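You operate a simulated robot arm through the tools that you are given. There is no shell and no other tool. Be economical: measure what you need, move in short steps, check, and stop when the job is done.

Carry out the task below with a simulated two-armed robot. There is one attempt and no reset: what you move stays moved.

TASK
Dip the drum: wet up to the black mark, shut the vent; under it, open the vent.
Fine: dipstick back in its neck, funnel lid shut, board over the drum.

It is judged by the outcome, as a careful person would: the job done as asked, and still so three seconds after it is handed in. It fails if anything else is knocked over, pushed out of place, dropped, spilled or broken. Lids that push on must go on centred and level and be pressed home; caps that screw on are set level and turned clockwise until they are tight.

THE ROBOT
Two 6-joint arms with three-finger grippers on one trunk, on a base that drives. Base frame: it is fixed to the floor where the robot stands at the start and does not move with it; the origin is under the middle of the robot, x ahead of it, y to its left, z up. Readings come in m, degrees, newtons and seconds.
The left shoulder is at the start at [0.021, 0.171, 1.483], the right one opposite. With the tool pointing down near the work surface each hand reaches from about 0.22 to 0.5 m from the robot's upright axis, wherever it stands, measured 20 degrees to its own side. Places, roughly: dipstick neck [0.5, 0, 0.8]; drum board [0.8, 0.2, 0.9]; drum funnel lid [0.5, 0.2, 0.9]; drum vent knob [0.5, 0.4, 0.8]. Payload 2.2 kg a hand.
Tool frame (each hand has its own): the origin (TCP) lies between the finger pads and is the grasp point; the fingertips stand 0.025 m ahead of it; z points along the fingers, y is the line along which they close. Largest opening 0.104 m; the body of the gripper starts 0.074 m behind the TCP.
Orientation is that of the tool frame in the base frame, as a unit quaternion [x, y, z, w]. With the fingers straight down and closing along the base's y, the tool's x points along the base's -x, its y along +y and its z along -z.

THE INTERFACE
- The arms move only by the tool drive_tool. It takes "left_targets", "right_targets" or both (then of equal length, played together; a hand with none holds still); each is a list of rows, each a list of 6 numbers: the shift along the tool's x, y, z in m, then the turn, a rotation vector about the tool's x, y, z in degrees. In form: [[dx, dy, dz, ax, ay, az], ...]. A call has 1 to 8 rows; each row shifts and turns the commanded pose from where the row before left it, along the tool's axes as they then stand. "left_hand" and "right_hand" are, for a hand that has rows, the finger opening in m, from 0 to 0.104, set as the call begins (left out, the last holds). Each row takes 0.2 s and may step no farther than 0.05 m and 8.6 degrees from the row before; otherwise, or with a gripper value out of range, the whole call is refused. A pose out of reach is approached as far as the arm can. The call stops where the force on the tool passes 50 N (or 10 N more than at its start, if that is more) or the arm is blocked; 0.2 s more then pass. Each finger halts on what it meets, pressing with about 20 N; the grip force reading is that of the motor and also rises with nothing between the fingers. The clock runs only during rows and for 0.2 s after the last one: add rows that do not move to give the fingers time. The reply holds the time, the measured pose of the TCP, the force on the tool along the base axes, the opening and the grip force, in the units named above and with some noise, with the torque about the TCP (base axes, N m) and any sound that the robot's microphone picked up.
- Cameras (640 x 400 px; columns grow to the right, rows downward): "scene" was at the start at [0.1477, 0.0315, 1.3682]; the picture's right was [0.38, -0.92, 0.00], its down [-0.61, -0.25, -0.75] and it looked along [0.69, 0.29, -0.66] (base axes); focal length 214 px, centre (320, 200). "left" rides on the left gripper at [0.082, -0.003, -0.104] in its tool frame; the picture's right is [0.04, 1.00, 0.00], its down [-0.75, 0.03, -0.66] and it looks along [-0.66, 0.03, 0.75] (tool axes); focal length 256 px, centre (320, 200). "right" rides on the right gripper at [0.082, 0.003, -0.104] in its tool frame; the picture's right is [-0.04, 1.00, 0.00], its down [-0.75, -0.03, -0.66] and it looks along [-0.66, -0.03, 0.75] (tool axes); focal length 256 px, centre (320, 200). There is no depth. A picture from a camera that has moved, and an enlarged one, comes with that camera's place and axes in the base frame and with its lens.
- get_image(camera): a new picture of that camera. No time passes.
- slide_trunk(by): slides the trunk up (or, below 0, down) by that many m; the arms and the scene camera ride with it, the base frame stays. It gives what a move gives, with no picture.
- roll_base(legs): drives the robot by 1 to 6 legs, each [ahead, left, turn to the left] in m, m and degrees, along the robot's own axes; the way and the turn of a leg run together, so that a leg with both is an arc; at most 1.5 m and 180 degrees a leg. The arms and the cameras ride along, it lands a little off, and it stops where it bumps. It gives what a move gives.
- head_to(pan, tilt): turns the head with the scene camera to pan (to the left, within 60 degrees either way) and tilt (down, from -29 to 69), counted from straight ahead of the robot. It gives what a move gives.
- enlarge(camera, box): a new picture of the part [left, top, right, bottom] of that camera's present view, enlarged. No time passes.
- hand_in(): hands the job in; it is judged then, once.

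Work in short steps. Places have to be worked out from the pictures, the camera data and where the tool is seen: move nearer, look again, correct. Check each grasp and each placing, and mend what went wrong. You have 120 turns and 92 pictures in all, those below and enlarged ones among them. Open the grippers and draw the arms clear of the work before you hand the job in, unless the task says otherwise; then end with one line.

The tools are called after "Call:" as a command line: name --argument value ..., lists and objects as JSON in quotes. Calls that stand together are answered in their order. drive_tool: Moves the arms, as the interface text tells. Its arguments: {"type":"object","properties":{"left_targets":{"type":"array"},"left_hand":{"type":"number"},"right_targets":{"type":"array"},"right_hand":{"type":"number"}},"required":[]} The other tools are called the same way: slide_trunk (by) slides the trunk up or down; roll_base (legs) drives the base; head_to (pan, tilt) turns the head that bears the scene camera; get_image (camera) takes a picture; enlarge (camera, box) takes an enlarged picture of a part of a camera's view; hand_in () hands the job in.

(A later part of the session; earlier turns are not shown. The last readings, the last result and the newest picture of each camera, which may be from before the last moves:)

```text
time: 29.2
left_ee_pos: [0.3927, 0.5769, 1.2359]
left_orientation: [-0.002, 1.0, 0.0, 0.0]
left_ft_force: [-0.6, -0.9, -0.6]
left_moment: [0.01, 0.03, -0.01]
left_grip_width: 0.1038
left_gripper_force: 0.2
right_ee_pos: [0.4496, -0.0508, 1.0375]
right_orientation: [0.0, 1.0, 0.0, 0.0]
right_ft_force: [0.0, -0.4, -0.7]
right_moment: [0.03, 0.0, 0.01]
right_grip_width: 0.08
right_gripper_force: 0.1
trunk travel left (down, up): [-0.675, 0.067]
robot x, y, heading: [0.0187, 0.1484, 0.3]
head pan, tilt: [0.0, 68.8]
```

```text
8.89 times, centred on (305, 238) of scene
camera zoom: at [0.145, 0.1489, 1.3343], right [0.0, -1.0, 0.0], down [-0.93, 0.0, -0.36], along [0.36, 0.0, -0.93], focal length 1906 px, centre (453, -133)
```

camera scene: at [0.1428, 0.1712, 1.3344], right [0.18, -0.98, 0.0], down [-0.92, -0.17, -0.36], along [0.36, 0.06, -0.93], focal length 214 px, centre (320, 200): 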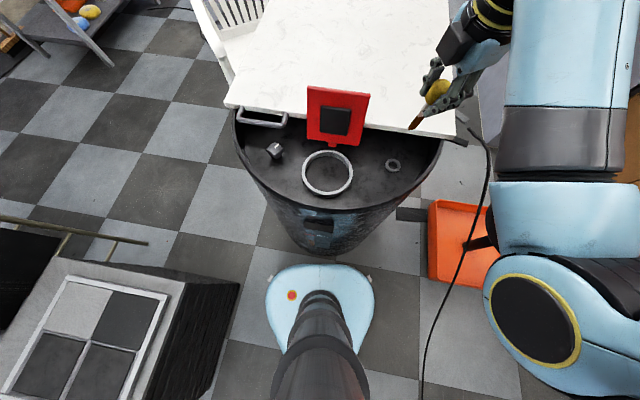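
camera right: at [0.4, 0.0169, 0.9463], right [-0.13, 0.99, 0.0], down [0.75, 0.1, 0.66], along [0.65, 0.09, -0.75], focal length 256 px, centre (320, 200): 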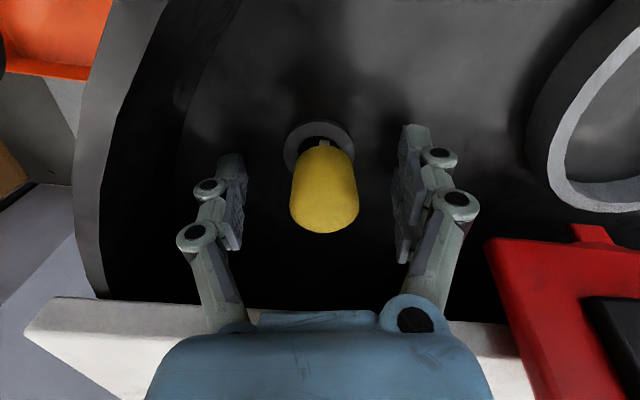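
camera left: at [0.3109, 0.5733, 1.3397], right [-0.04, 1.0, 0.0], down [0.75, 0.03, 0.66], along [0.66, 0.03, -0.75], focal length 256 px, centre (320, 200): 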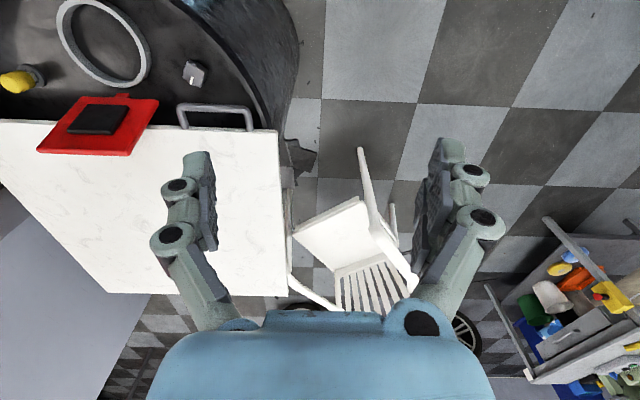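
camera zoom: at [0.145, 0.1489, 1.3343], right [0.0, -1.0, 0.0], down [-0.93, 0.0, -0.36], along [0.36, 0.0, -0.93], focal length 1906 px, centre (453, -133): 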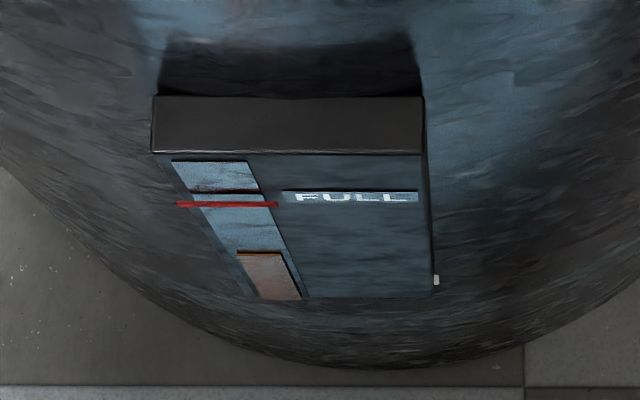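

The gauge agrees (below FULL). The knob is a lobed dial with a white pointer, ≈(0.46, 0.348). I bring the left hand over it.

Call:
drive_tool --left_targets '[[-0.0135, -0.045, 0, 0, 0, 0], [-0.0135, -0.045, 0, 0, 0, 0], [-0.0135, -0.045, 0, 0, 0, 0], [-0.0135, -0.045, 0, 0, 0, 0], [-0.0135, -0.046, 0.02, 0, 0, 0], [0, 0, 0.05, 0, 0, 0], [0, 0, 0.05, 0, 0, 0], [0, 0, 0.05, 0, 0, 0]]' --left_hand 0.07

Call:
drive_tool --left_targets '[[0, 0, 0.04, 0, 0, 0], [0, 0, 0.04, 0, 0, 0], [0, 0, 0, 0, 0, 0]]'

Call:
get_image --camera "left"

```text
refused: row 5 steps farther than a row can; nothing moved
```

```text
time: 30.0
left_ee_pos: [0.3909, 0.5767, 1.158]
left_orientation: [-0.002, 1.0, 0.0, 0.001]
left_ft_force: [-0.8, -0.2, 0.4]
left_moment: [0.02, 0.01, 0.04]
left_grip_width: 0.1041
left_gripper_force: 0.0
right_ee_pos: [0.4501, -0.0508, 1.0383]
right_orientation: [0.0, 1.0, 0.0, 0.0]
right_ft_force: [0.2, 0.0, 0.2]
right_moment: [0.01, 0.0, -0.01]
right_grip_width: 0.08
right_gripper_force: 0.0
trunk travel left (down, up): [-0.675, 0.067]
robot x, y, heading: [0.0184, 0.149, 0.1]
head pan, tilt: [0.0, 68.8]
```

```text
57 pictures are left
camera left: at [0.308, 0.5736, 1.2621], right [-0.04, 1.0, 0.0], down [0.75, 0.03, 0.66], along [0.66, 0.03, -0.75], focal length 256 px, centre (320, 200)
```

left: 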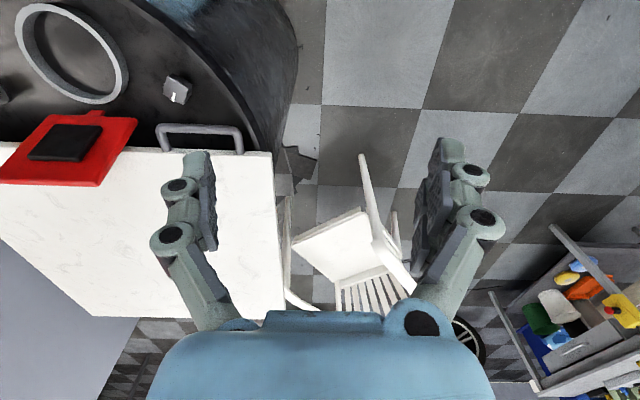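

The first call was refused (one row too long); only the 0.08 m descent happened. I redo the sideways move with smaller rows; z 1.158 clears everything.

Call:
drive_tool --left_targets '[[-0.0138, -0.0458, 0, 0, 0, 0], [-0.0138, -0.0458, 0, 0, 0, 0], [-0.0138, -0.0458, 0, 0, 0, 0], [-0.0138, -0.0458, 0, 0, 0, 0], [-0.0138, -0.0458, 0, 0, 0, 0], [0, 0, 0.05, 0, 0, 0], [0, 0, 0.05, 0, 0, 0], [0, 0, 0.05, 0, 0, 0]]' --left_hand 0.07

Call:
get_image --camera "left"

```text
time: 31.8
left_ee_pos: [0.3631, 0.528, 1.0448]
left_orientation: [-0.003, 1.0, -0.001, 0.001]
left_ft_force: [-0.2, -0.1, -0.1]
left_moment: [-0.02, -0.01, -0.01]
left_grip_width: 0.0698
left_gripper_force: 0.0
left hand out of reach, approached as far as the arm can: row 2, 3, 4, 5, 6, 7, 8
right_ee_pos: [0.4503, -0.049, 1.0356]
right_orientation: [0.0, 1.0, 0.0, 0.0]
right_ft_force: [0.0, -0.1, 0.5]
right_moment: [-0.02, -0.01, 0.02]
right_grip_width: 0.08
right_gripper_force: 0.1
trunk travel left (down, up): [-0.675, 0.067]
robot x, y, heading: [0.025, 0.1475, -0.1]
head pan, tilt: [0.0, 68.8]
```

```text
56 pictures are left
camera left: at [0.2804, 0.5248, 1.15], right [-0.05, 1.0, 0.0], down [0.75, 0.04, 0.66], along [0.66, 0.03, -0.75], focal length 256 px, centre (320, 200)
```

left: 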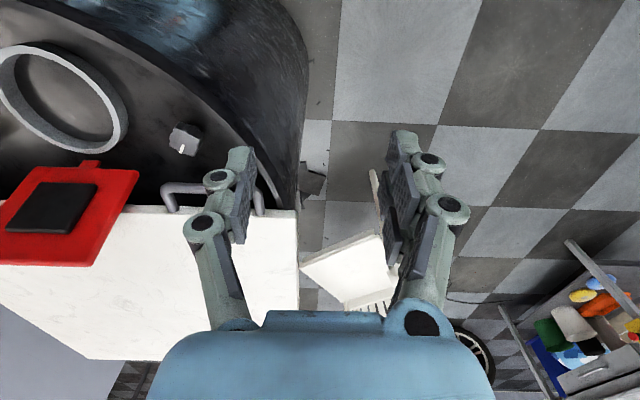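

The straight path ran past the reach limit. I go in at smaller x first, then ahead.

Call:
drive_tool --left_targets '[[-0.004, -0.044, 0, 0, 0, 0], [-0.004, -0.044, 0, 0, 0, 0], [-0.004, -0.044, 0, 0, 0, 0], [-0.004, -0.044, 0, 0, 0, 0]]'

```text
time: 32.8
left_ee_pos: [0.3018, 0.4924, 1.0511]
left_orientation: [-0.001, 1.0, -0.001, 0.0]
left_ft_force: [0.1, -0.8, 0.1]
left_moment: [0.03, -0.02, 0.0]
left_grip_width: 0.07
left_gripper_force: 0.1
left hand out of reach, approached as far as the arm can: row 1, 2, 3, 4
right_ee_pos: [0.4507, -0.0512, 1.0375]
right_orientation: [-0.001, 1.0, 0.0, 0.001]
right_ft_force: [-0.5, -0.4, 0.3]
right_moment: [0.02, 0.0, 0.03]
right_grip_width: 0.0802
right_gripper_force: 0.0
trunk travel left (down, up): [-0.675, 0.067]
robot x, y, heading: [0.0178, 0.1496, 0.3]
head pan, tilt: [0.0, 68.8]
```

The left arm seems limited on the inward side. Turning the base right 25° swings the hand right over the knob (z 1.05 clears the lid).

Call:
roll_base --legs '[[0, 0, -25]]'

Call:
get_image --camera "left"

```text
time: 34.5
left_ee_pos: [0.4185, 0.3458, 1.0509]
left_orientation: [0.208, 0.978, -0.001, 0.0]
left_ft_force: [-0.2, -0.7, -0.3]
left_moment: [0.02, 0.0, 0.01]
left_grip_width: 0.0699
left_gripper_force: 0.0
right_ee_pos: [0.3289, -0.2121, 1.0373]
right_orientation: [0.211, 0.977, 0.0, 0.001]
right_ft_force: [0.8, 0.5, -0.1]
right_moment: [0.05, 0.04, 0.0]
right_grip_width: 0.0802
right_gripper_force: 0.1
trunk travel left (down, up): [-0.675, 0.067]
robot x, y, heading: [0.0195, 0.1483, -24.2]
head pan, tilt: [0.0, 68.8]
```

```text
55 pictures are left
camera left: at [0.3423, 0.3752, 1.1551], right [0.37, 0.93, 0.0], down [0.7, -0.28, 0.66], along [0.61, -0.25, -0.75], focal length 256 px, centre (320, 200)
```

left: 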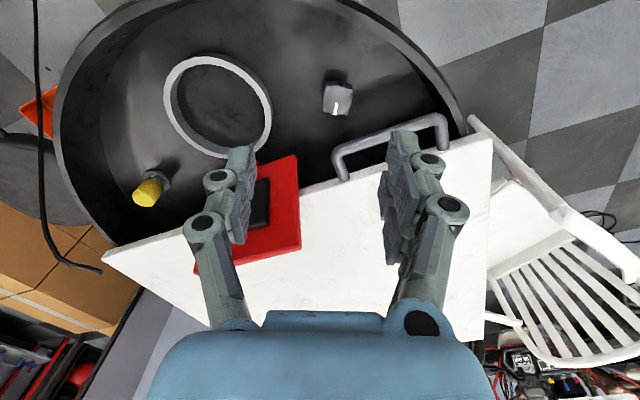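

Knob at ≈(0.453, 0.351). I centre over it and lower to a closer viewing height.

Call:
drive_tool --left_targets '[[-0.016, 0.01, 0, 0, 0, 0], [-0.016, 0.01, 0, 0, 0, 0], [0, 0, 0.05, 0, 0, 0], [0, 0, 0.05, 0, 0, 0], [0, 0, 0, 0, 0, 0]]' --left_hand 0.058

Call:
get_image --camera "left"

```text
time: 35.6
left_ee_pos: [0.4541, 0.3497, 1.047]
left_orientation: [0.208, 0.978, -0.001, 0.001]
left_ft_force: [0.3, -0.9, -0.6]
left_moment: [-0.01, 0.0, 0.01]
left_grip_width: 0.0576
left_gripper_force: 0.2
left hand out of reach, approached as far as the arm can: row 3, 4
right_ee_pos: [0.3281, -0.2113, 1.0382]
right_orientation: [0.213, 0.977, 0.0, -0.001]
right_ft_force: [-0.2, -0.1, -0.7]
right_moment: [0.01, -0.04, 0.01]
right_grip_width: 0.0801
right_gripper_force: 0.0
trunk travel left (down, up): [-0.675, 0.067]
robot x, y, heading: [0.0188, 0.1505, -24.1]
head pan, tilt: [0.0, 68.8]
```

```text
54 pictures are left
camera left: at [0.3785, 0.3795, 1.1509], right [0.37, 0.93, 0.0], down [0.7, -0.28, 0.66], along [0.61, -0.25, -0.75], focal length 256 px, centre (320, 200)
```

left: 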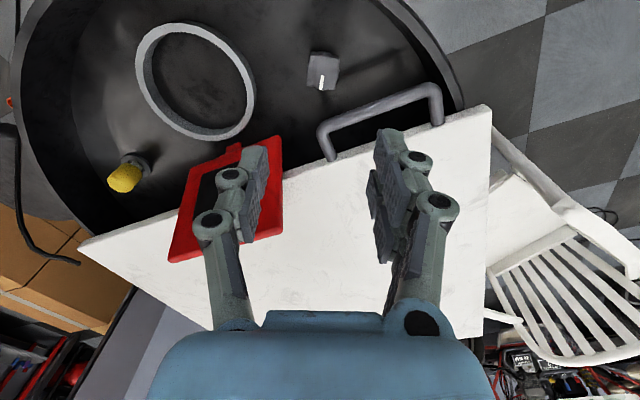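

Lower z is beyond the arm here, so I slide the trunk down 0.1 m, which lowers the hand straight.

Call:
slide_trunk --by -0.1

Call:
get_image --camera "left"

```text
time: 37.0
left_ee_pos: [0.4593, 0.3504, 0.9479]
left_orientation: [0.209, 0.978, -0.001, 0.001]
left_ft_force: [0.4, -0.1, -0.8]
left_moment: [-0.02, 0.0, -0.01]
left_grip_width: 0.0579
left_gripper_force: 0.1
right_ee_pos: [0.3292, -0.2119, 0.9375]
right_orientation: [0.21, 0.978, 0.0, -0.001]
right_ft_force: [1.1, 0.4, 0.8]
right_moment: [0.0, 0.0, 0.02]
right_grip_width: 0.0799
right_gripper_force: 0.1
trunk travel left (down, up): [-0.575, 0.167]
robot x, y, heading: [0.017, 0.1485, -24.1]
head pan, tilt: [0.0, 68.8]
```

```text
53 pictures are left
camera left: at [0.3826, 0.3797, 1.0513], right [0.37, 0.93, 0.0], down [0.7, -0.28, 0.66], along [0.61, -0.25, -0.75], focal length 256 px, centre (320, 200)
```

left: 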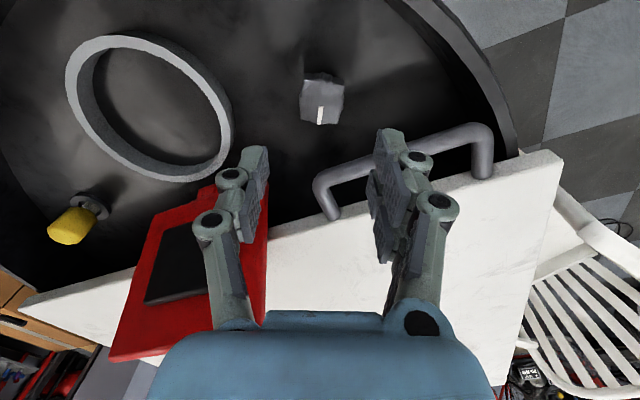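

Small centring shift, then trunk down 0.1 m to surround the knob.

Call:
drive_tool --left_targets '[[0.007, -0.001, 0, 0, 0, 0], [0, 0, 0, 0, 0, 0]]'

Call:
slide_trunk --by -0.06

Call:
get_image --camera "left"

```text
time: 37.6
left_ee_pos: [0.4538, 0.3516, 0.9463]
left_orientation: [0.209, 0.978, -0.001, 0.001]
left_ft_force: [0.2, -0.3, 0.2]
left_moment: [0.01, 0.0, -0.04]
left_grip_width: 0.058
left_gripper_force: 0.1
right_ee_pos: [0.3287, -0.2115, 0.9376]
right_orientation: [0.212, 0.977, 0.0, 0.0]
right_ft_force: [1.1, 0.6, 0.7]
right_moment: [0.0, 0.04, 0.0]
right_grip_width: 0.0802
right_gripper_force: 0.1
trunk travel left (down, up): [-0.575, 0.167]
robot x, y, heading: [0.0169, 0.1465, -24.0]
head pan, tilt: [0.0, 68.8]
```

```text
time: 38.6
left_ee_pos: [0.4512, 0.3519, 0.8864]
left_orientation: [0.208, 0.978, -0.002, 0.0]
left_ft_force: [-5.2, 0.0, -4.0]
left_moment: [-0.13, 0.14, 0.11]
left_grip_width: 0.0563
left_gripper_force: 0.0
right_ee_pos: [0.3277, -0.212, 0.8773]
right_orientation: [0.212, 0.977, 0.0, -0.001]
right_ft_force: [-0.2, -0.3, -0.2]
right_moment: [0.04, -0.03, 0.01]
right_grip_width: 0.0802
right_gripper_force: 0.1
trunk travel left (down, up): [-0.515, 0.227]
robot x, y, heading: [0.0204, 0.1485, -24.3]
head pan, tilt: [0.0, 68.8]
```

```text
52 pictures are left
camera left: at [0.3751, 0.3821, 0.991], right [0.37, 0.93, 0.0], down [0.7, -0.28, 0.66], along [0.61, -0.25, -0.75], focal length 256 px, centre (320, 200)
```

left: 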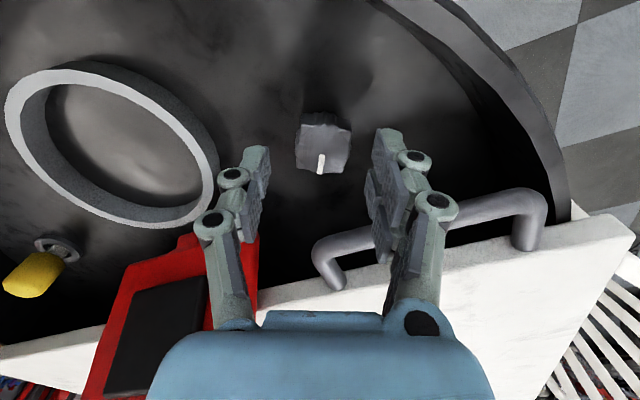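

There's a light contact (5 N): the outer finger knuckle brushes the board handle. I raise, yaw the hand so the fingers close along base y, and come down again.

Call:
slide_trunk --by 0.06

Call:
drive_tool --left_targets '[[0, 0, 0, 0, 0, -8], [0, 0, 0, 0, 0, -8], [0, 0, 0, 0, 0, -8], [0, 0, 0, 0, 0, -6], [0, 0, 0, 0, 0, 0]]'

Call:
get_image --camera "left"

```text
time: 39.6
left_ee_pos: [0.4529, 0.3522, 0.9477]
left_orientation: [0.209, 0.978, -0.002, 0.001]
left_ft_force: [-0.6, -0.4, 0.0]
left_moment: [-0.02, 0.01, 0.01]
left_grip_width: 0.058
left_gripper_force: 0.1
right_ee_pos: [0.3296, -0.2113, 0.9369]
right_orientation: [0.211, 0.977, 0.0, 0.0]
right_ft_force: [0.5, -0.6, -1.1]
right_moment: [0.02, 0.05, -0.01]
right_grip_width: 0.0799
right_gripper_force: 0.1
trunk travel left (down, up): [-0.575, 0.167]
robot x, y, heading: [0.0197, 0.1514, -24.0]
head pan, tilt: [0.0, 68.8]
```

```text
time: 40.8
left_ee_pos: [0.4522, 0.3509, 0.9465]
left_orientation: [-0.052, 0.999, -0.001, 0.0]
left_ft_force: [-0.1, 0.0, 0.5]
left_moment: [0.0, 0.02, -0.03]
left_grip_width: 0.0581
left_gripper_force: 0.0
right_ee_pos: [0.3297, -0.2124, 0.9373]
right_orientation: [0.211, 0.977, 0.001, 0.0]
right_ft_force: [-0.3, -1.3, 0.1]
right_moment: [0.01, 0.0, -0.02]
right_grip_width: 0.08
right_gripper_force: 0.0
trunk travel left (down, up): [-0.575, 0.167]
robot x, y, heading: [0.0197, 0.1499, -24.4]
head pan, tilt: [0.0, 68.8]
```

```text
51 pictures are left
camera left: at [0.3702, 0.3396, 1.0509], right [-0.14, 0.99, 0.0], down [0.75, 0.11, 0.66], along [0.65, 0.09, -0.75], focal length 256 px, centre (320, 200)
```

left: 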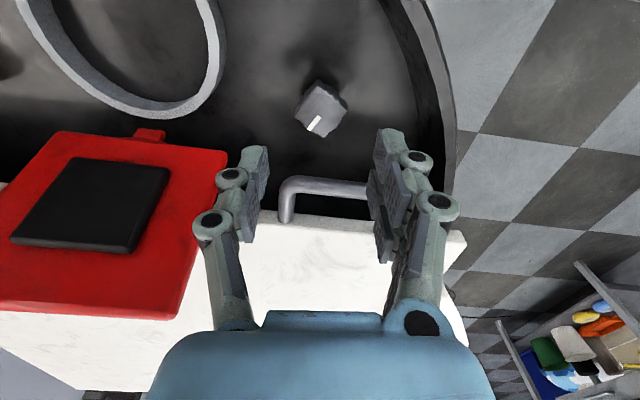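

Clear of the handle now. Lower 0.06 m again and check forces.

Call:
slide_trunk --by -0.06

Call:
get_image --camera "left"

```text
time: 41.8
left_ee_pos: [0.4523, 0.3523, 0.8872]
left_orientation: [-0.052, 0.999, -0.001, 0.0]
left_ft_force: [0.1, -1.0, 0.2]
left_moment: [-0.01, 0.01, 0.0]
left_grip_width: 0.058
left_gripper_force: 0.0
right_ee_pos: [0.3282, -0.2122, 0.8772]
right_orientation: [0.212, 0.977, 0.0, 0.0]
right_ft_force: [0.0, -0.2, 0.0]
right_moment: [0.0, -0.01, -0.02]
right_grip_width: 0.0802
right_gripper_force: 0.0
trunk travel left (down, up): [-0.515, 0.227]
robot x, y, heading: [0.0165, 0.1477, -24.1]
head pan, tilt: [0.0, 68.8]
```

```text
50 pictures are left
camera left: at [0.3707, 0.3397, 0.9914], right [-0.14, 0.99, 0.0], down [0.75, 0.11, 0.66], along [0.65, 0.09, -0.75], focal length 256 px, centre (320, 200)
```

left: 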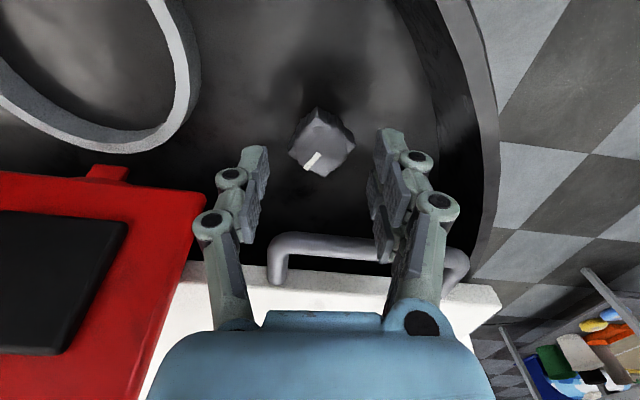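

No contact. Centre 5 mm, lower to z≈0.847, and close on the knob.

Call:
drive_tool --left_targets '[[0.005, -0.001, 0, 0, 0, 0], [0, 0, 0, 0, 0, 0]]'

Call:
slide_trunk --by -0.042

Call:
drive_tool --left_targets '[[0, 0, 0, 0, 0, 0], [0, 0, 0, 0, 0, 0], [0, 0, 0, 0, 0, 0]]' --left_hand 0

Call:
get_image --camera "left"

```text
time: 42.4
left_ee_pos: [0.4486, 0.3491, 0.8869]
left_orientation: [-0.052, 0.999, -0.001, 0.0]
left_ft_force: [0.1, 0.6, 0.8]
left_moment: [0.02, -0.01, 0.0]
left_grip_width: 0.0578
left_gripper_force: 0.0
right_ee_pos: [0.3283, -0.2111, 0.8763]
right_orientation: [0.212, 0.977, 0.0, 0.0]
right_ft_force: [0.0, 0.4, -0.2]
right_moment: [0.0, 0.03, -0.01]
right_grip_width: 0.08
right_gripper_force: 0.0
trunk travel left (down, up): [-0.515, 0.227]
robot x, y, heading: [0.0166, 0.1506, -24.4]
head pan, tilt: [0.0, 68.8]
```

```text
time: 43.2
left_ee_pos: [0.4461, 0.3512, 0.8451]
left_orientation: [-0.052, 0.999, -0.001, 0.001]
left_ft_force: [-0.4, -0.2, -0.2]
left_moment: [-0.01, 0.01, 0.0]
left_grip_width: 0.0579
left_gripper_force: 0.0
right_ee_pos: [0.3289, -0.2116, 0.8353]
right_orientation: [0.212, 0.977, 0.001, 0.0]
right_ft_force: [-0.1, 0.1, -0.3]
right_moment: [-0.01, 0.03, 0.01]
right_grip_width: 0.0802
right_gripper_force: 0.0
trunk travel left (down, up): [-0.473, 0.269]
robot x, y, heading: [0.0192, 0.1486, -24.5]
head pan, tilt: [0.0, 68.8]
```

```text
time: 44.0
left_ee_pos: [0.4472, 0.3517, 0.8448]
left_orientation: [-0.052, 0.999, -0.002, 0.001]
left_ft_force: [-1.7, 14.2, 6.6]
left_moment: [0.46, 0.03, 0.11]
left_grip_width: 0.0348
left_gripper_force: 45.0
right_ee_pos: [0.3285, -0.21, 0.8362]
right_orientation: [0.21, 0.978, -0.001, 0.0]
right_ft_force: [-0.4, 0.5, 0.0]
right_moment: [0.0, 0.0, -0.03]
right_grip_width: 0.0803
right_gripper_force: 0.1
trunk travel left (down, up): [-0.473, 0.269]
robot x, y, heading: [0.0187, 0.1513, -23.9]
head pan, tilt: [0.0, 68.8]
```

```text
49 pictures are left
camera left: at [0.3657, 0.3397, 0.9491], right [-0.14, 0.99, 0.0], down [0.75, 0.11, 0.66], along [0.65, 0.09, -0.75], focal length 256 px, centre (320, 200)
```

left: 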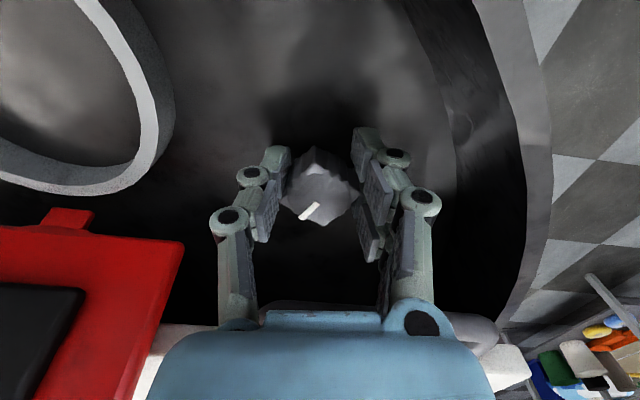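

The pads sit near the knob's corners, and faces are aligned with the pointer (heading ≈ −25°). I open to 0.046, yaw back to align with the faces, and regrip.

Call:
drive_tool --left_targets '[[0, 0.002, 0, 0, 0, 0], [0, 0, 0, 0, 0, 8], [0, 0, 0, 0, 0, 8], [0, 0, 0, 0, 0, 8], [0, 0, 0, 0, 0, 6], [0, 0, 0, 0, 0, 0]]' --left_hand 0.046

Call:
get_image --camera "left"

```text
time: 45.4
left_ee_pos: [0.4466, 0.3524, 0.846]
left_orientation: [0.209, 0.978, -0.002, -0.001]
left_ft_force: [0.0, -0.6, -0.5]
left_moment: [0.03, 0.0, 0.05]
left_grip_width: 0.046
left_gripper_force: 0.0
right_ee_pos: [0.3287, -0.2114, 0.8353]
right_orientation: [0.211, 0.978, -0.001, 0.0]
right_ft_force: [-0.2, -0.3, 1.0]
right_moment: [0.01, -0.01, -0.02]
right_grip_width: 0.0799
right_gripper_force: 0.0
trunk travel left (down, up): [-0.473, 0.269]
robot x, y, heading: [0.0206, 0.1515, -24.4]
head pan, tilt: [0.0, 68.8]
```

```text
48 pictures are left
camera left: at [0.3707, 0.3821, 0.9492], right [0.37, 0.93, 0.0], down [0.7, -0.28, 0.66], along [0.61, -0.25, -0.75], focal length 256 px, centre (320, 200)
```

left: 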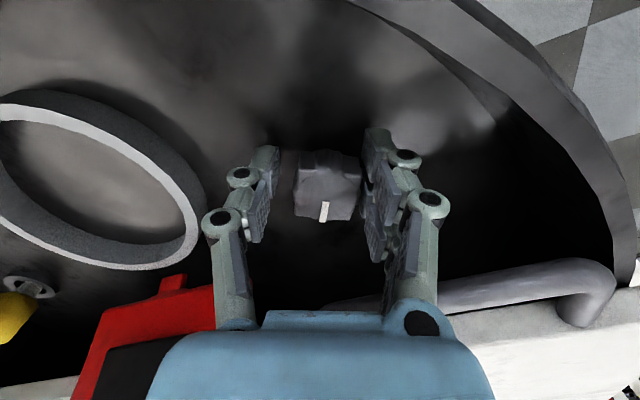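

Aligned and free of contact. Shift 4 mm to centre and close.

Call:
drive_tool --left_targets '[[0, 0.004, 0, 0, 0, 0], [0, 0, 0, 0, 0, 0]]'

Call:
drive_tool --left_targets '[[0, 0, 0, 0, 0, 0], [0, 0, 0, 0, 0, 0]]' --left_hand 0

```text
time: 46.0
left_ee_pos: [0.4487, 0.3547, 0.8456]
left_orientation: [0.209, 0.978, 0.0, 0.0]
left_ft_force: [-0.4, -0.3, -0.2]
left_moment: [0.02, 0.0, -0.02]
left_grip_width: 0.0463
left_gripper_force: 0.0
right_ee_pos: [0.3285, -0.2112, 0.834]
right_orientation: [0.212, 0.977, 0.0, -0.001]
right_ft_force: [0.2, 0.8, 0.1]
right_moment: [-0.01, 0.0, -0.02]
right_grip_width: 0.0799
right_gripper_force: 0.0
trunk travel left (down, up): [-0.473, 0.269]
robot x, y, heading: [0.0173, 0.1484, -24.0]
head pan, tilt: [0.0, 68.8]
```

```text
time: 46.6
left_ee_pos: [0.449, 0.3547, 0.8447]
left_orientation: [0.209, 0.978, -0.002, 0.001]
left_ft_force: [0.3, 0.7, 1.0]
left_moment: [-0.03, -0.02, 0.0]
left_grip_width: 0.0349
left_gripper_force: 44.8
right_ee_pos: [0.3301, -0.2118, 0.8346]
right_orientation: [0.212, 0.977, 0.0, 0.0]
right_ft_force: [1.1, 0.3, -0.8]
right_moment: [0.02, -0.01, -0.02]
right_grip_width: 0.0801
right_gripper_force: 0.0
trunk travel left (down, up): [-0.473, 0.269]
robot x, y, heading: [0.0161, 0.1494, -24.6]
head pan, tilt: [0.0, 68.8]
```

Clean grip with no side force. I turn it anticlockwise (seen from above) in steps and watch torque and sound.

Call:
drive_tool --left_targets '[[0, 0, 0, 0, 0, -8], [0, 0, 0, 0, 0, -8], [0, 0, 0, 0, 0, -8]]'

Call:
get_image --camera "left"

```text
time: 47.4
left_ee_pos: [0.4489, 0.3528, 0.8446]
left_orientation: [0.001, 1.0, -0.002, 0.001]
left_ft_force: [0.4, -20.0, -2.0]
left_moment: [-0.47, -0.61, -0.13]
left_grip_width: 0.035
left_gripper_force: 45.1
right_ee_pos: [0.3285, -0.2137, 0.8346]
right_orientation: [0.212, 0.977, 0.002, 0.001]
right_ft_force: [0.2, 0.0, 0.3]
right_moment: [-0.02, 0.02, 0.0]
right_grip_width: 0.0802
right_gripper_force: 0.1
trunk travel left (down, up): [-0.473, 0.269]
robot x, y, heading: [0.0224, 0.1465, -24.0]
head pan, tilt: [0.0, 68.8]
```

```text
47 pictures are left
camera left: at [0.3665, 0.3493, 0.9498], right [-0.04, 1.0, 0.0], down [0.75, 0.03, 0.66], along [0.66, 0.02, -0.75], focal length 256 px, centre (320, 200)
```

left: 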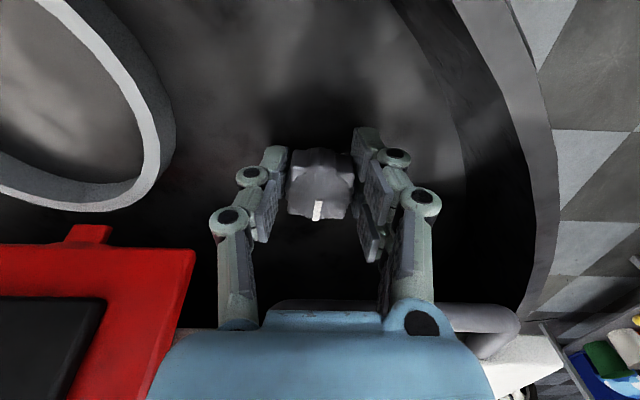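

The knob turns with the hand; torque is low. I relieve the side force and keep turning.

Call:
drive_tool --left_targets '[[0, -0.003, 0, 0, 0, -6], [0, 0, 0, 0, 0, -8], [0, 0, 0, 0, 0, -8], [0, 0, 0, 0, 0, -8]]'

```text
time: 48.4
left_ee_pos: [0.4491, 0.3494, 0.8463]
left_orientation: [-0.258, 0.966, -0.002, -0.002]
left_ft_force: [2.3, -37.3, -19.6]
left_moment: [-0.21, -0.73, -0.21]
left_grip_width: 0.0347
left_gripper_force: 44.8
right_ee_pos: [0.3286, -0.2156, 0.8339]
right_orientation: [0.211, 0.977, 0.001, -0.001]
right_ft_force: [-0.6, -0.3, 0.7]
right_moment: [-0.05, 0.0, -0.02]
right_grip_width: 0.08
right_gripper_force: 0.1
trunk travel left (down, up): [-0.473, 0.269]
robot x, y, heading: [0.0159, 0.1488, -24.2]
head pan, tilt: [0.0, 68.8]
```

Side force rose to −37 N in y; I look for what is touching before going on.

Call:
get_image --camera "left"

Call:
head_to --pan 35 --tilt 50

Call:
get_image --camera "scene"

```text
46 pictures are left
camera left: at [0.38, 0.3058, 0.9501], right [-0.53, 0.85, 0.0], down [0.64, 0.4, 0.65], along [0.55, 0.35, -0.76], focal length 256 px, centre (320, 200)
```

left: 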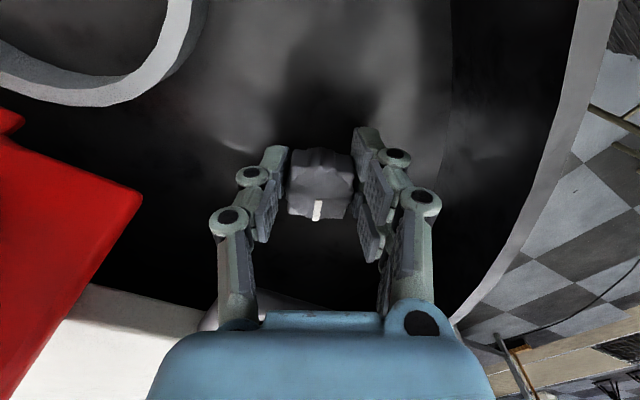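

```text
time: 49.4
left_ee_pos: [0.4501, 0.3491, 0.8459]
left_orientation: [-0.257, 0.966, -0.002, -0.003]
left_ft_force: [4.9, -41.0, -19.3]
left_moment: [-0.69, -0.13, -0.19]
left_grip_width: 0.035
left_gripper_force: 44.4
right_ee_pos: [0.3303, -0.2151, 0.8339]
right_orientation: [0.212, 0.977, 0.002, -0.002]
right_ft_force: [0.1, -1.0, 0.7]
right_moment: [0.02, 0.01, -0.05]
right_grip_width: 0.0801
right_gripper_force: 0.0
trunk travel left (down, up): [-0.473, 0.269]
robot x, y, heading: [0.0201, 0.1501, -24.0]
head pan, tilt: [35.0, 50.0]
```

```text
45 pictures are left
camera scene: at [0.162, 0.1297, 1.1522], right [0.19, -0.98, 0.0], down [-0.75, -0.14, -0.64], along [0.63, 0.12, -0.77], focal length 214 px, centre (320, 200)
```

scene: 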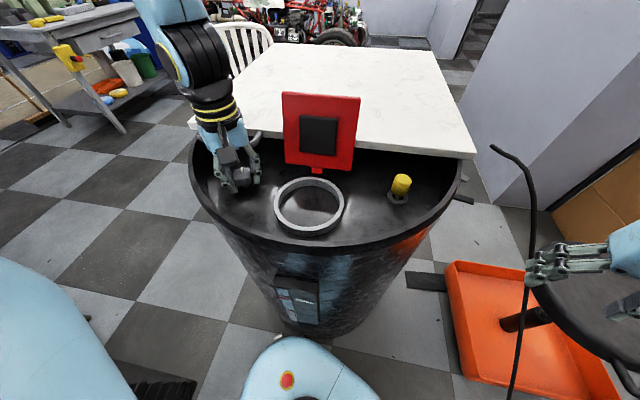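

Unclear whether it's an off-axis grip. I release to see if the force goes away.

Call:
drive_tool --left_targets '[[0, 0, 0, 0, 0, 0], [0, 0, 0, 0, 0, 0]]' --left_hand 0.046

Call:
get_image --camera "left"

```text
time: 50.0
left_ee_pos: [0.4477, 0.3546, 0.8463]
left_orientation: [-0.259, 0.966, -0.001, 0.0]
left_ft_force: [0.4, -0.1, -1.1]
left_moment: [-0.04, -0.01, 0.03]
left_grip_width: 0.0462
left_gripper_force: 0.1
right_ee_pos: [0.3289, -0.2103, 0.8343]
right_orientation: [0.211, 0.978, 0.001, 0.0]
right_ft_force: [0.5, 1.1, 0.5]
right_moment: [0.01, -0.01, 0.0]
right_grip_width: 0.0801
right_gripper_force: 0.0
trunk travel left (down, up): [-0.473, 0.269]
robot x, y, heading: [0.0178, 0.1527, -24.0]
head pan, tilt: [35.0, 50.0]
```

```text
44 pictures are left
camera left: at [0.3784, 0.311, 0.9498], right [-0.53, 0.85, 0.0], down [0.64, 0.4, 0.66], along [0.56, 0.35, -0.75], focal length 256 px, centre (320, 200)
```

left: 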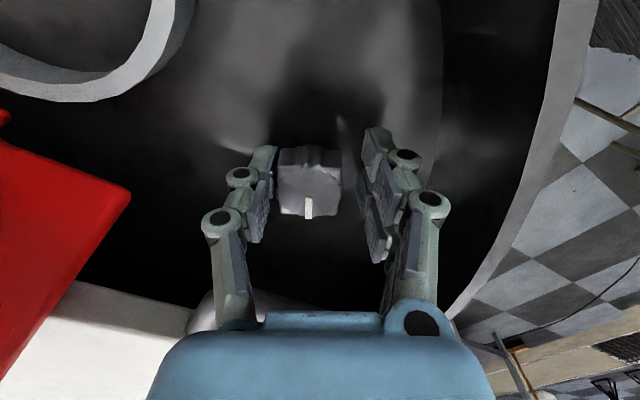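

It was just an off-axis grip (knob axis ≈ (0.450, 0.350)); the knob stays turned ~54° anticlockwise. I recentre, regrip and turn on toward its stop.

Call:
drive_tool --left_targets '[[0, -0.0055, 0, 0, 0, 0], [0, 0, 0, 0, 0, 0]]'

Call:
drive_tool --left_targets '[[0, 0, 0, 0, 0, 0], [0, 0, 0, 0, 0, 0]]' --left_hand 0

Call:
drive_tool --left_targets '[[0, 0, 0, 0, 0, -8], [0, 0, 0, 0, 0, -8], [0, 0, 0, 0, 0, -8]]'

```text
time: 50.6
left_ee_pos: [0.4512, 0.3488, 0.8473]
left_orientation: [-0.259, 0.966, -0.002, 0.0]
left_ft_force: [-0.2, 0.1, 0.0]
left_moment: [0.0, -0.01, 0.0]
left_grip_width: 0.0462
left_gripper_force: 0.0
right_ee_pos: [0.3282, -0.2115, 0.8346]
right_orientation: [0.211, 0.977, 0.0, -0.001]
right_ft_force: [0.1, -0.1, -0.3]
right_moment: [-0.03, 0.02, 0.01]
right_grip_width: 0.0802
right_gripper_force: 0.0
trunk travel left (down, up): [-0.473, 0.269]
robot x, y, heading: [0.0171, 0.149, -24.1]
head pan, tilt: [35.0, 50.0]
```

```text
time: 51.2
left_ee_pos: [0.4512, 0.3494, 0.845]
left_orientation: [-0.259, 0.966, -0.001, 0.0]
left_ft_force: [-5.2, 11.2, -0.3]
left_moment: [0.33, 0.17, 0.07]
left_grip_width: 0.0351
left_gripper_force: 44.8
right_ee_pos: [0.3277, -0.2096, 0.8366]
right_orientation: [0.211, 0.978, 0.0, -0.001]
right_ft_force: [0.1, 0.4, 1.0]
right_moment: [0.01, -0.02, 0.01]
right_grip_width: 0.0801
right_gripper_force: 0.2
trunk travel left (down, up): [-0.473, 0.269]
robot x, y, heading: [0.0195, 0.1456, -23.8]
head pan, tilt: [35.0, 50.0]
```

```text
time: 52.0
left_ee_pos: [0.4525, 0.3499, 0.846]
left_orientation: [-0.453, 0.892, 0.0, -0.004]
left_ft_force: [-5.3, 2.8, -37.0]
left_moment: [-0.3, 0.12, -0.52]
left_grip_width: 0.0352
left_gripper_force: 45.6
left hand out of reach, approached as far as the arm can: row 3
right_ee_pos: [0.33, -0.2114, 0.8336]
right_orientation: [0.213, 0.977, -0.001, -0.001]
right_ft_force: [-0.4, -0.2, -0.1]
right_moment: [-0.01, 0.01, 0.0]
right_grip_width: 0.0803
right_gripper_force: 0.0
trunk travel left (down, up): [-0.473, 0.269]
robot x, y, heading: [0.0179, 0.1468, -24.1]
head pan, tilt: [35.0, 50.0]
```

Torque has risen to 0.52 N·m and the wrist nears its limit. I look at the pointer.

Call:
get_image --camera "left"

```text
43 pictures are left
camera left: at [0.4083, 0.2822, 0.9504], right [-0.83, 0.56, 0.0], down [0.43, 0.63, 0.65], along [0.36, 0.54, -0.76], focal length 256 px, centre (320, 200)
```

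left: 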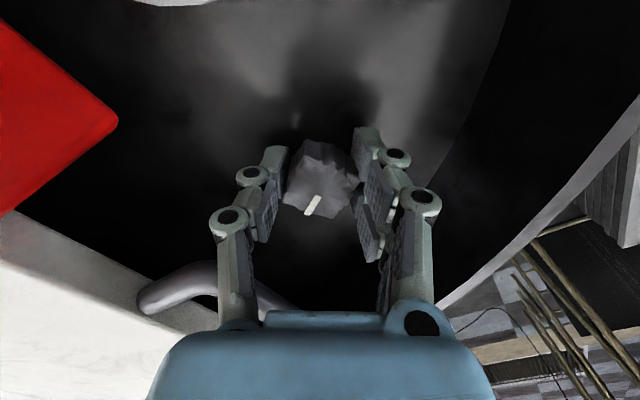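

The hand slipped past the knob, which stayed at heading ≈ 33° – it looks like the end stop. I confirm: open, yaw back to align, regrip, and try another 12°.

Call:
drive_tool --left_targets '[[0, 0, 0, 0, 0, 0], [0, 0, 0, 0, 0, 8], [0, 0, 0, 0, 0, 8], [0, 0, 0, 0, 0, 3], [0, 0, 0, 0, 0, 0]]' --left_hand 0.048

Call:
get_image --camera "left"

```text
time: 53.2
left_ee_pos: [0.4535, 0.35, 0.8471]
left_orientation: [-0.299, 0.954, -0.002, 0.0]
left_ft_force: [-0.1, 0.7, 0.1]
left_moment: [0.0, -0.01, 0.0]
left_grip_width: 0.0483
left_gripper_force: 0.1
right_ee_pos: [0.329, -0.2115, 0.8342]
right_orientation: [0.212, 0.977, 0.0, -0.001]
right_ft_force: [0.4, -0.1, -0.2]
right_moment: [-0.02, 0.0, 0.01]
right_grip_width: 0.0799
right_gripper_force: 0.0
trunk travel left (down, up): [-0.473, 0.269]
robot x, y, heading: [0.0233, 0.148, -24.3]
head pan, tilt: [35.0, 50.0]
```

```text
42 pictures are left
camera left: at [0.3881, 0.3005, 0.9515], right [-0.6, 0.8, 0.0], down [0.6, 0.46, 0.66], along [0.52, 0.39, -0.76], focal length 256 px, centre (320, 200)
```

left: 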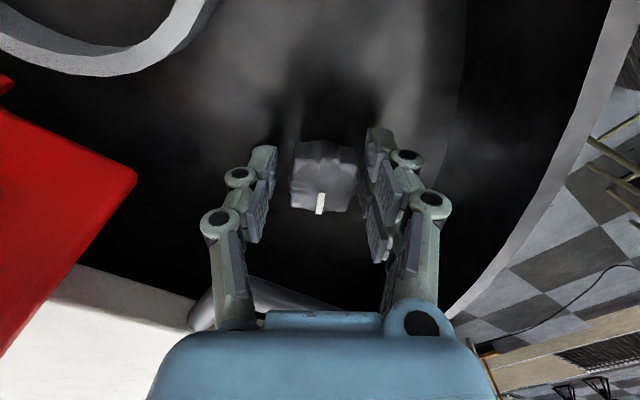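

Aligned at ≈35°. Regrip and test.

Call:
drive_tool --left_targets '[[0, 0.001, 0, 0, 0, 0], [0, 0, 0, 0, 0, 0], [0, 0, 0, 0, 0, 0]]' --left_hand 0

Call:
drive_tool --left_targets '[[0, 0, 0, 0, 0, -5], [0, 0, 0, 0, 0, -5]]'

Call:
get_image --camera "left"

```text
time: 54.0
left_ee_pos: [0.4538, 0.3517, 0.8465]
left_orientation: [-0.3, 0.954, -0.001, 0.001]
left_ft_force: [0.5, 5.6, 4.2]
left_moment: [0.28, 0.16, 0.0]
left_grip_width: 0.0352
left_gripper_force: 45.0
right_ee_pos: [0.3296, -0.2113, 0.836]
right_orientation: [0.211, 0.977, 0.0, 0.0]
right_ft_force: [0.8, 0.3, -0.8]
right_moment: [0.01, 0.0, 0.01]
right_grip_width: 0.0801
right_gripper_force: 0.0
trunk travel left (down, up): [-0.473, 0.269]
robot x, y, heading: [0.018, 0.1501, -24.3]
head pan, tilt: [35.0, 50.0]
```

```text
time: 54.6
left_ee_pos: [0.4538, 0.3516, 0.8473]
left_orientation: [-0.383, 0.924, -0.001, 0.0]
left_ft_force: [4.1, 10.8, -3.3]
left_moment: [0.6, -0.47, -0.61]
left_grip_width: 0.0347
left_gripper_force: 45.2
right_ee_pos: [0.33, -0.2091, 0.8361]
right_orientation: [0.212, 0.977, 0.0, 0.001]
right_ft_force: [-0.9, -0.3, -0.8]
right_moment: [0.01, 0.01, 0.01]
right_grip_width: 0.0803
right_gripper_force: 0.0
trunk travel left (down, up): [-0.473, 0.269]
robot x, y, heading: [0.0197, 0.1502, -24.2]
head pan, tilt: [35.0, 50.0]
```

```text
41 pictures are left
camera left: at [0.398, 0.2913, 0.9506], right [-0.73, 0.68, 0.0], down [0.51, 0.56, 0.66], along [0.45, 0.48, -0.75], focal length 256 px, centre (320, 200)
```

left: 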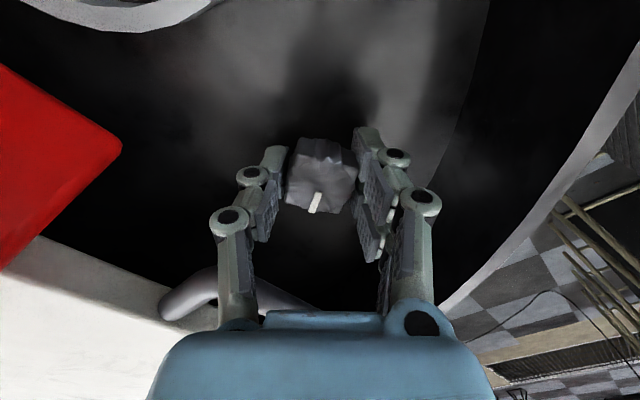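

Immediate 0.6 N·m and slipping: the knob is at its anticlockwise stop, ~60° from where it was – vent open. I release and rise with the trunk.

Call:
drive_tool --left_targets '[[0, 0, 0, 0, 0, 0], [0, 0, 0, 0, 0, 0], [0, 0, 0, 0, 0, 0]]' --left_hand 0.06

Call:
slide_trunk --by 0.19

Call:
get_image --camera "left"

Call:
get_image --camera "scene"

```text
time: 55.4
left_ee_pos: [0.4528, 0.3501, 0.8464]
left_orientation: [-0.382, 0.924, -0.002, -0.001]
left_ft_force: [0.2, -0.7, -0.3]
left_moment: [0.02, 0.01, -0.02]
left_grip_width: 0.0599
left_gripper_force: 0.1
right_ee_pos: [0.3293, -0.2107, 0.8342]
right_orientation: [0.212, 0.977, 0.0, 0.0]
right_ft_force: [-0.1, 0.7, 1.1]
right_moment: [-0.02, 0.01, 0.02]
right_grip_width: 0.0802
right_gripper_force: 0.1
trunk travel left (down, up): [-0.473, 0.269]
robot x, y, heading: [0.0206, 0.149, -24.2]
head pan, tilt: [35.0, 50.0]
```

```text
time: 57.5
left_ee_pos: [0.4518, 0.3502, 1.0359]
left_orientation: [-0.382, 0.924, -0.001, -0.001]
left_ft_force: [-0.9, -0.3, -0.2]
left_moment: [0.02, 0.01, 0.0]
left_grip_width: 0.0602
left_gripper_force: 0.0
right_ee_pos: [0.3285, -0.2126, 1.0243]
right_orientation: [0.212, 0.977, 0.0, 0.001]
right_ft_force: [0.9, 0.8, -0.1]
right_moment: [-0.01, -0.02, -0.01]
right_grip_width: 0.0801
right_gripper_force: 0.1
trunk travel left (down, up): [-0.663, 0.079]
robot x, y, heading: [0.0198, 0.148, -24.2]
head pan, tilt: [35.0, 50.0]
```

```text
40 pictures are left
camera left: at [0.3969, 0.2904, 1.1409], right [-0.73, 0.68, 0.0], down [0.51, 0.56, 0.66], along [0.45, 0.48, -0.76], focal length 256 px, centre (320, 200)
```

left: 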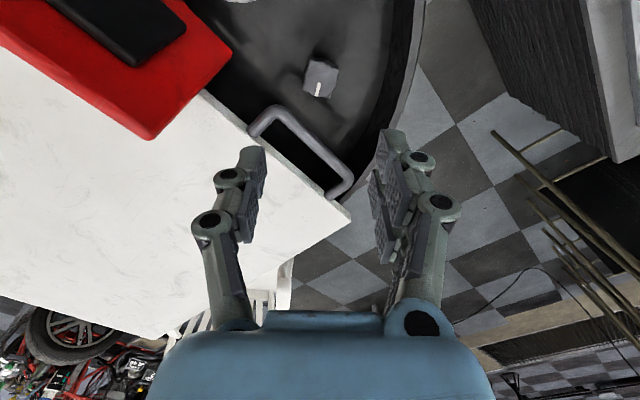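

```text
39 pictures are left
camera scene: at [0.1586, 0.1342, 1.3442], right [0.19, -0.98, 0.0], down [-0.75, -0.14, -0.64], along [0.63, 0.12, -0.77], focal length 214 px, centre (320, 200)
```

scene: 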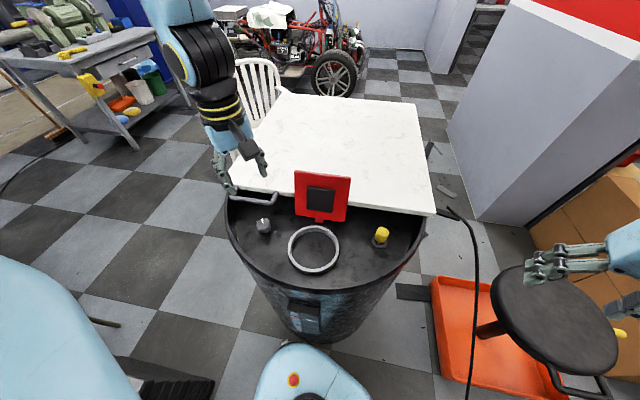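

I close the left fingers, yaw to 0 and rise a little, preparing to go behind the lid.

Call:
drive_tool --left_targets '[[0, 0, -0.03, 0, 0, 8.5], [0, 0, -0.03, 0, 0, 8.5], [0, 0, -0.03, 0, 0, 8.5], [0, 0, 0, 0, 0, 8.5], [0, 0, 0, 0, 0, 8.5], [0, 0, 0, 0, 0, 2.5]]' --left_hand 0

Call:
slide_trunk --by -0.08

Call:
drive_tool --left_targets '[[-0.032, -0.022, 0, 0, 0, 0], [-0.032, -0.022, 0, 0, 0, 0], [-0.032, -0.022, 0, 0, 0, 0], [-0.036, -0.024, 0, 0, 0, 0]]'

```text
time: 58.9
left_ee_pos: [0.4539, 0.3495, 1.1286]
left_orientation: [0.002, 1.0, -0.002, 0.0]
left_ft_force: [0.0, -0.6, -0.8]
left_moment: [-0.01, 0.0, -0.01]
left_grip_width: 0.0
left_gripper_force: 20.7
right_ee_pos: [0.3285, -0.2111, 1.0256]
right_orientation: [0.211, 0.977, 0.0, 0.0]
right_ft_force: [-0.3, 0.6, -0.3]
right_moment: [0.01, 0.01, 0.02]
right_grip_width: 0.08
right_gripper_force: 0.1
trunk travel left (down, up): [-0.663, 0.079]
robot x, y, heading: [0.0188, 0.1487, -24.1]
head pan, tilt: [35.0, 50.0]
```

```text
time: 60.1
left_ee_pos: [0.4521, 0.3515, 1.0467]
left_orientation: [0.001, 1.0, -0.001, 0.0]
left_ft_force: [-0.2, 0.5, 0.6]
left_moment: [-0.03, -0.01, -0.01]
left_grip_width: 0.0
left_gripper_force: 19.4
right_ee_pos: [0.3296, -0.2119, 0.9458]
right_orientation: [0.211, 0.977, 0.0, 0.0]
right_ft_force: [0.1, 0.5, 0.7]
right_moment: [-0.01, 0.01, 0.0]
right_grip_width: 0.0801
right_gripper_force: 0.0
trunk travel left (down, up): [-0.583, 0.159]
robot x, y, heading: [0.014, 0.148, -23.9]
head pan, tilt: [35.0, 50.0]
```

```text
time: 61.1
left_ee_pos: [0.5663, 0.3363, 1.0632]
left_orientation: [0.001, 1.0, -0.002, 0.001]
left_ft_force: [0.3, 0.4, 0.0]
left_moment: [0.0, 0.0, 0.0]
left_grip_width: 0.0001
left_gripper_force: 20.0
left hand out of reach, approached as far as the arm can: row 2, 3, 4
right_ee_pos: [0.3283, -0.2115, 0.9448]
right_orientation: [0.211, 0.978, -0.001, 0.0]
right_ft_force: [0.3, 0.7, -0.8]
right_moment: [-0.01, 0.04, 0.0]
right_grip_width: 0.08
right_gripper_force: 0.0
trunk travel left (down, up): [-0.583, 0.159]
robot x, y, heading: [0.0197, 0.152, -24.0]
head pan, tilt: [35.0, 50.0]
```

Y is still 0.08 short; an 8° right turn of the base swings the hand to just behind the lid's left part.

Call:
roll_base --legs '[[0, 0, -8.5]]'

Call:
get_image --camera "left"

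Call:
get_image --camera "scene"

```text
time: 62.1
left_ee_pos: [0.5878, 0.2535, 1.0641]
left_orientation: [0.075, 0.997, -0.002, 0.0]
left_ft_force: [0.2, 0.3, -1.0]
left_moment: [0.01, 0.03, -0.01]
left_grip_width: 0.0002
left_gripper_force: 20.1
right_ee_pos: [0.271, -0.2545, 0.9449]
right_orientation: [0.284, 0.959, 0.001, -0.001]
right_ft_force: [-0.5, -0.2, -1.1]
right_moment: [-0.02, 0.02, -0.01]
right_grip_width: 0.0799
right_gripper_force: 0.1
trunk travel left (down, up): [-0.583, 0.159]
robot x, y, heading: [0.0172, 0.1477, -32.8]
head pan, tilt: [35.0, 50.0]
```

```text
38 pictures are left
camera left: at [0.5064, 0.2621, 1.1676], right [0.11, 0.99, 0.0], down [0.75, -0.08, 0.66], along [0.65, -0.08, -0.75], focal length 256 px, centre (320, 200)
```

left: 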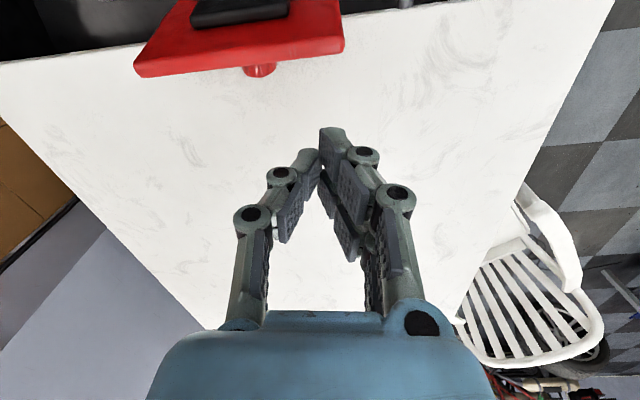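

```text
37 pictures are left
camera scene: at [0.155, 0.1129, 1.264], right [0.04, -1.0, 0.0], down [-0.77, -0.03, -0.64], along [0.64, 0.03, -0.77], focal length 214 px, centre (320, 200)
```

scene: 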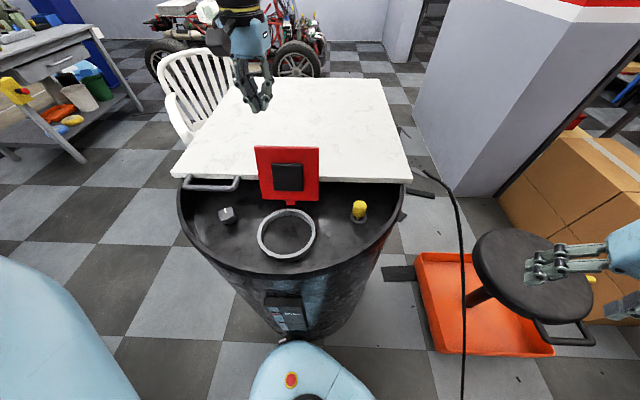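

The hand is behind the lid's left part. I lower the trunk so the fingertips are a few cm above the board.

Call:
slide_trunk --by -0.115

Call:
get_image --camera "left"

```text
time: 63.6
left_ee_pos: [0.5884, 0.2527, 0.9483]
left_orientation: [0.075, 0.997, -0.003, 0.001]
left_ft_force: [-1.5, -0.7, 0.2]
left_moment: [0.01, -0.01, -0.01]
left_grip_width: 0.0
left_gripper_force: 20.0
right_ee_pos: [0.2709, -0.2548, 0.83]
right_orientation: [0.284, 0.959, 0.0, 0.0]
right_ft_force: [-1.0, 0.4, -0.3]
right_moment: [-0.01, 0.01, -0.01]
right_grip_width: 0.0803
right_gripper_force: 0.0
trunk travel left (down, up): [-0.468, 0.274]
robot x, y, heading: [0.0198, 0.1493, -32.7]
head pan, tilt: [35.0, 50.0]
```

```text
36 pictures are left
camera left: at [0.5063, 0.2624, 1.0529], right [0.11, 0.99, 0.0], down [0.75, -0.08, 0.66], along [0.65, -0.08, -0.75], focal length 256 px, centre (320, 200)
```

left: 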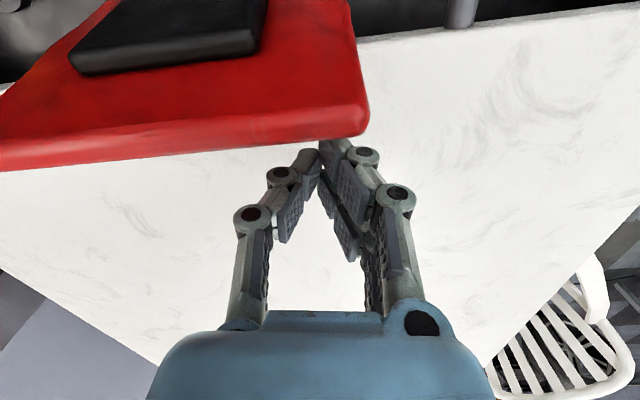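

Fingers are behind the lid. I pull toward the robot in small rows.

Call:
drive_tool --left_targets '[[0.025, -0.005, 0, 0, 0, 0], [0.025, -0.005, 0, 0, 0, 0], [0.025, -0.004, 0, 0, 0, 0]]'

Call:
get_image --camera "scene"

```text
time: 64.4
left_ee_pos: [0.513, 0.2494, 0.9488]
left_orientation: [0.076, 0.997, -0.002, 0.0]
left_ft_force: [0.0, 0.1, 1.2]
left_moment: [-0.03, 0.01, 0.02]
left_grip_width: 0.0
left_gripper_force: 19.9
right_ee_pos: [0.2708, -0.2544, 0.831]
right_orientation: [0.284, 0.959, 0.0, 0.0]
right_ft_force: [-0.2, 0.4, -0.6]
right_moment: [-0.01, -0.01, -0.03]
right_grip_width: 0.0798
right_gripper_force: 0.0
trunk travel left (down, up): [-0.468, 0.274]
robot x, y, heading: [0.0165, 0.1494, -32.9]
head pan, tilt: [35.0, 50.0]
```

```text
35 pictures are left
camera scene: at [0.1562, 0.1124, 1.1475], right [0.04, -1.0, 0.0], down [-0.77, -0.03, -0.64], along [0.64, 0.02, -0.77], focal length 214 px, centre (320, 200)
```

scene: 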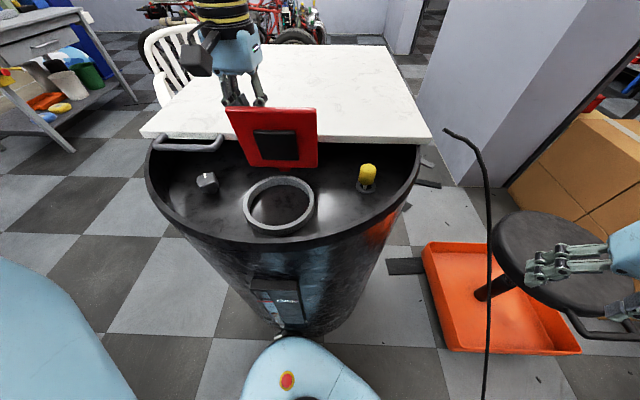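

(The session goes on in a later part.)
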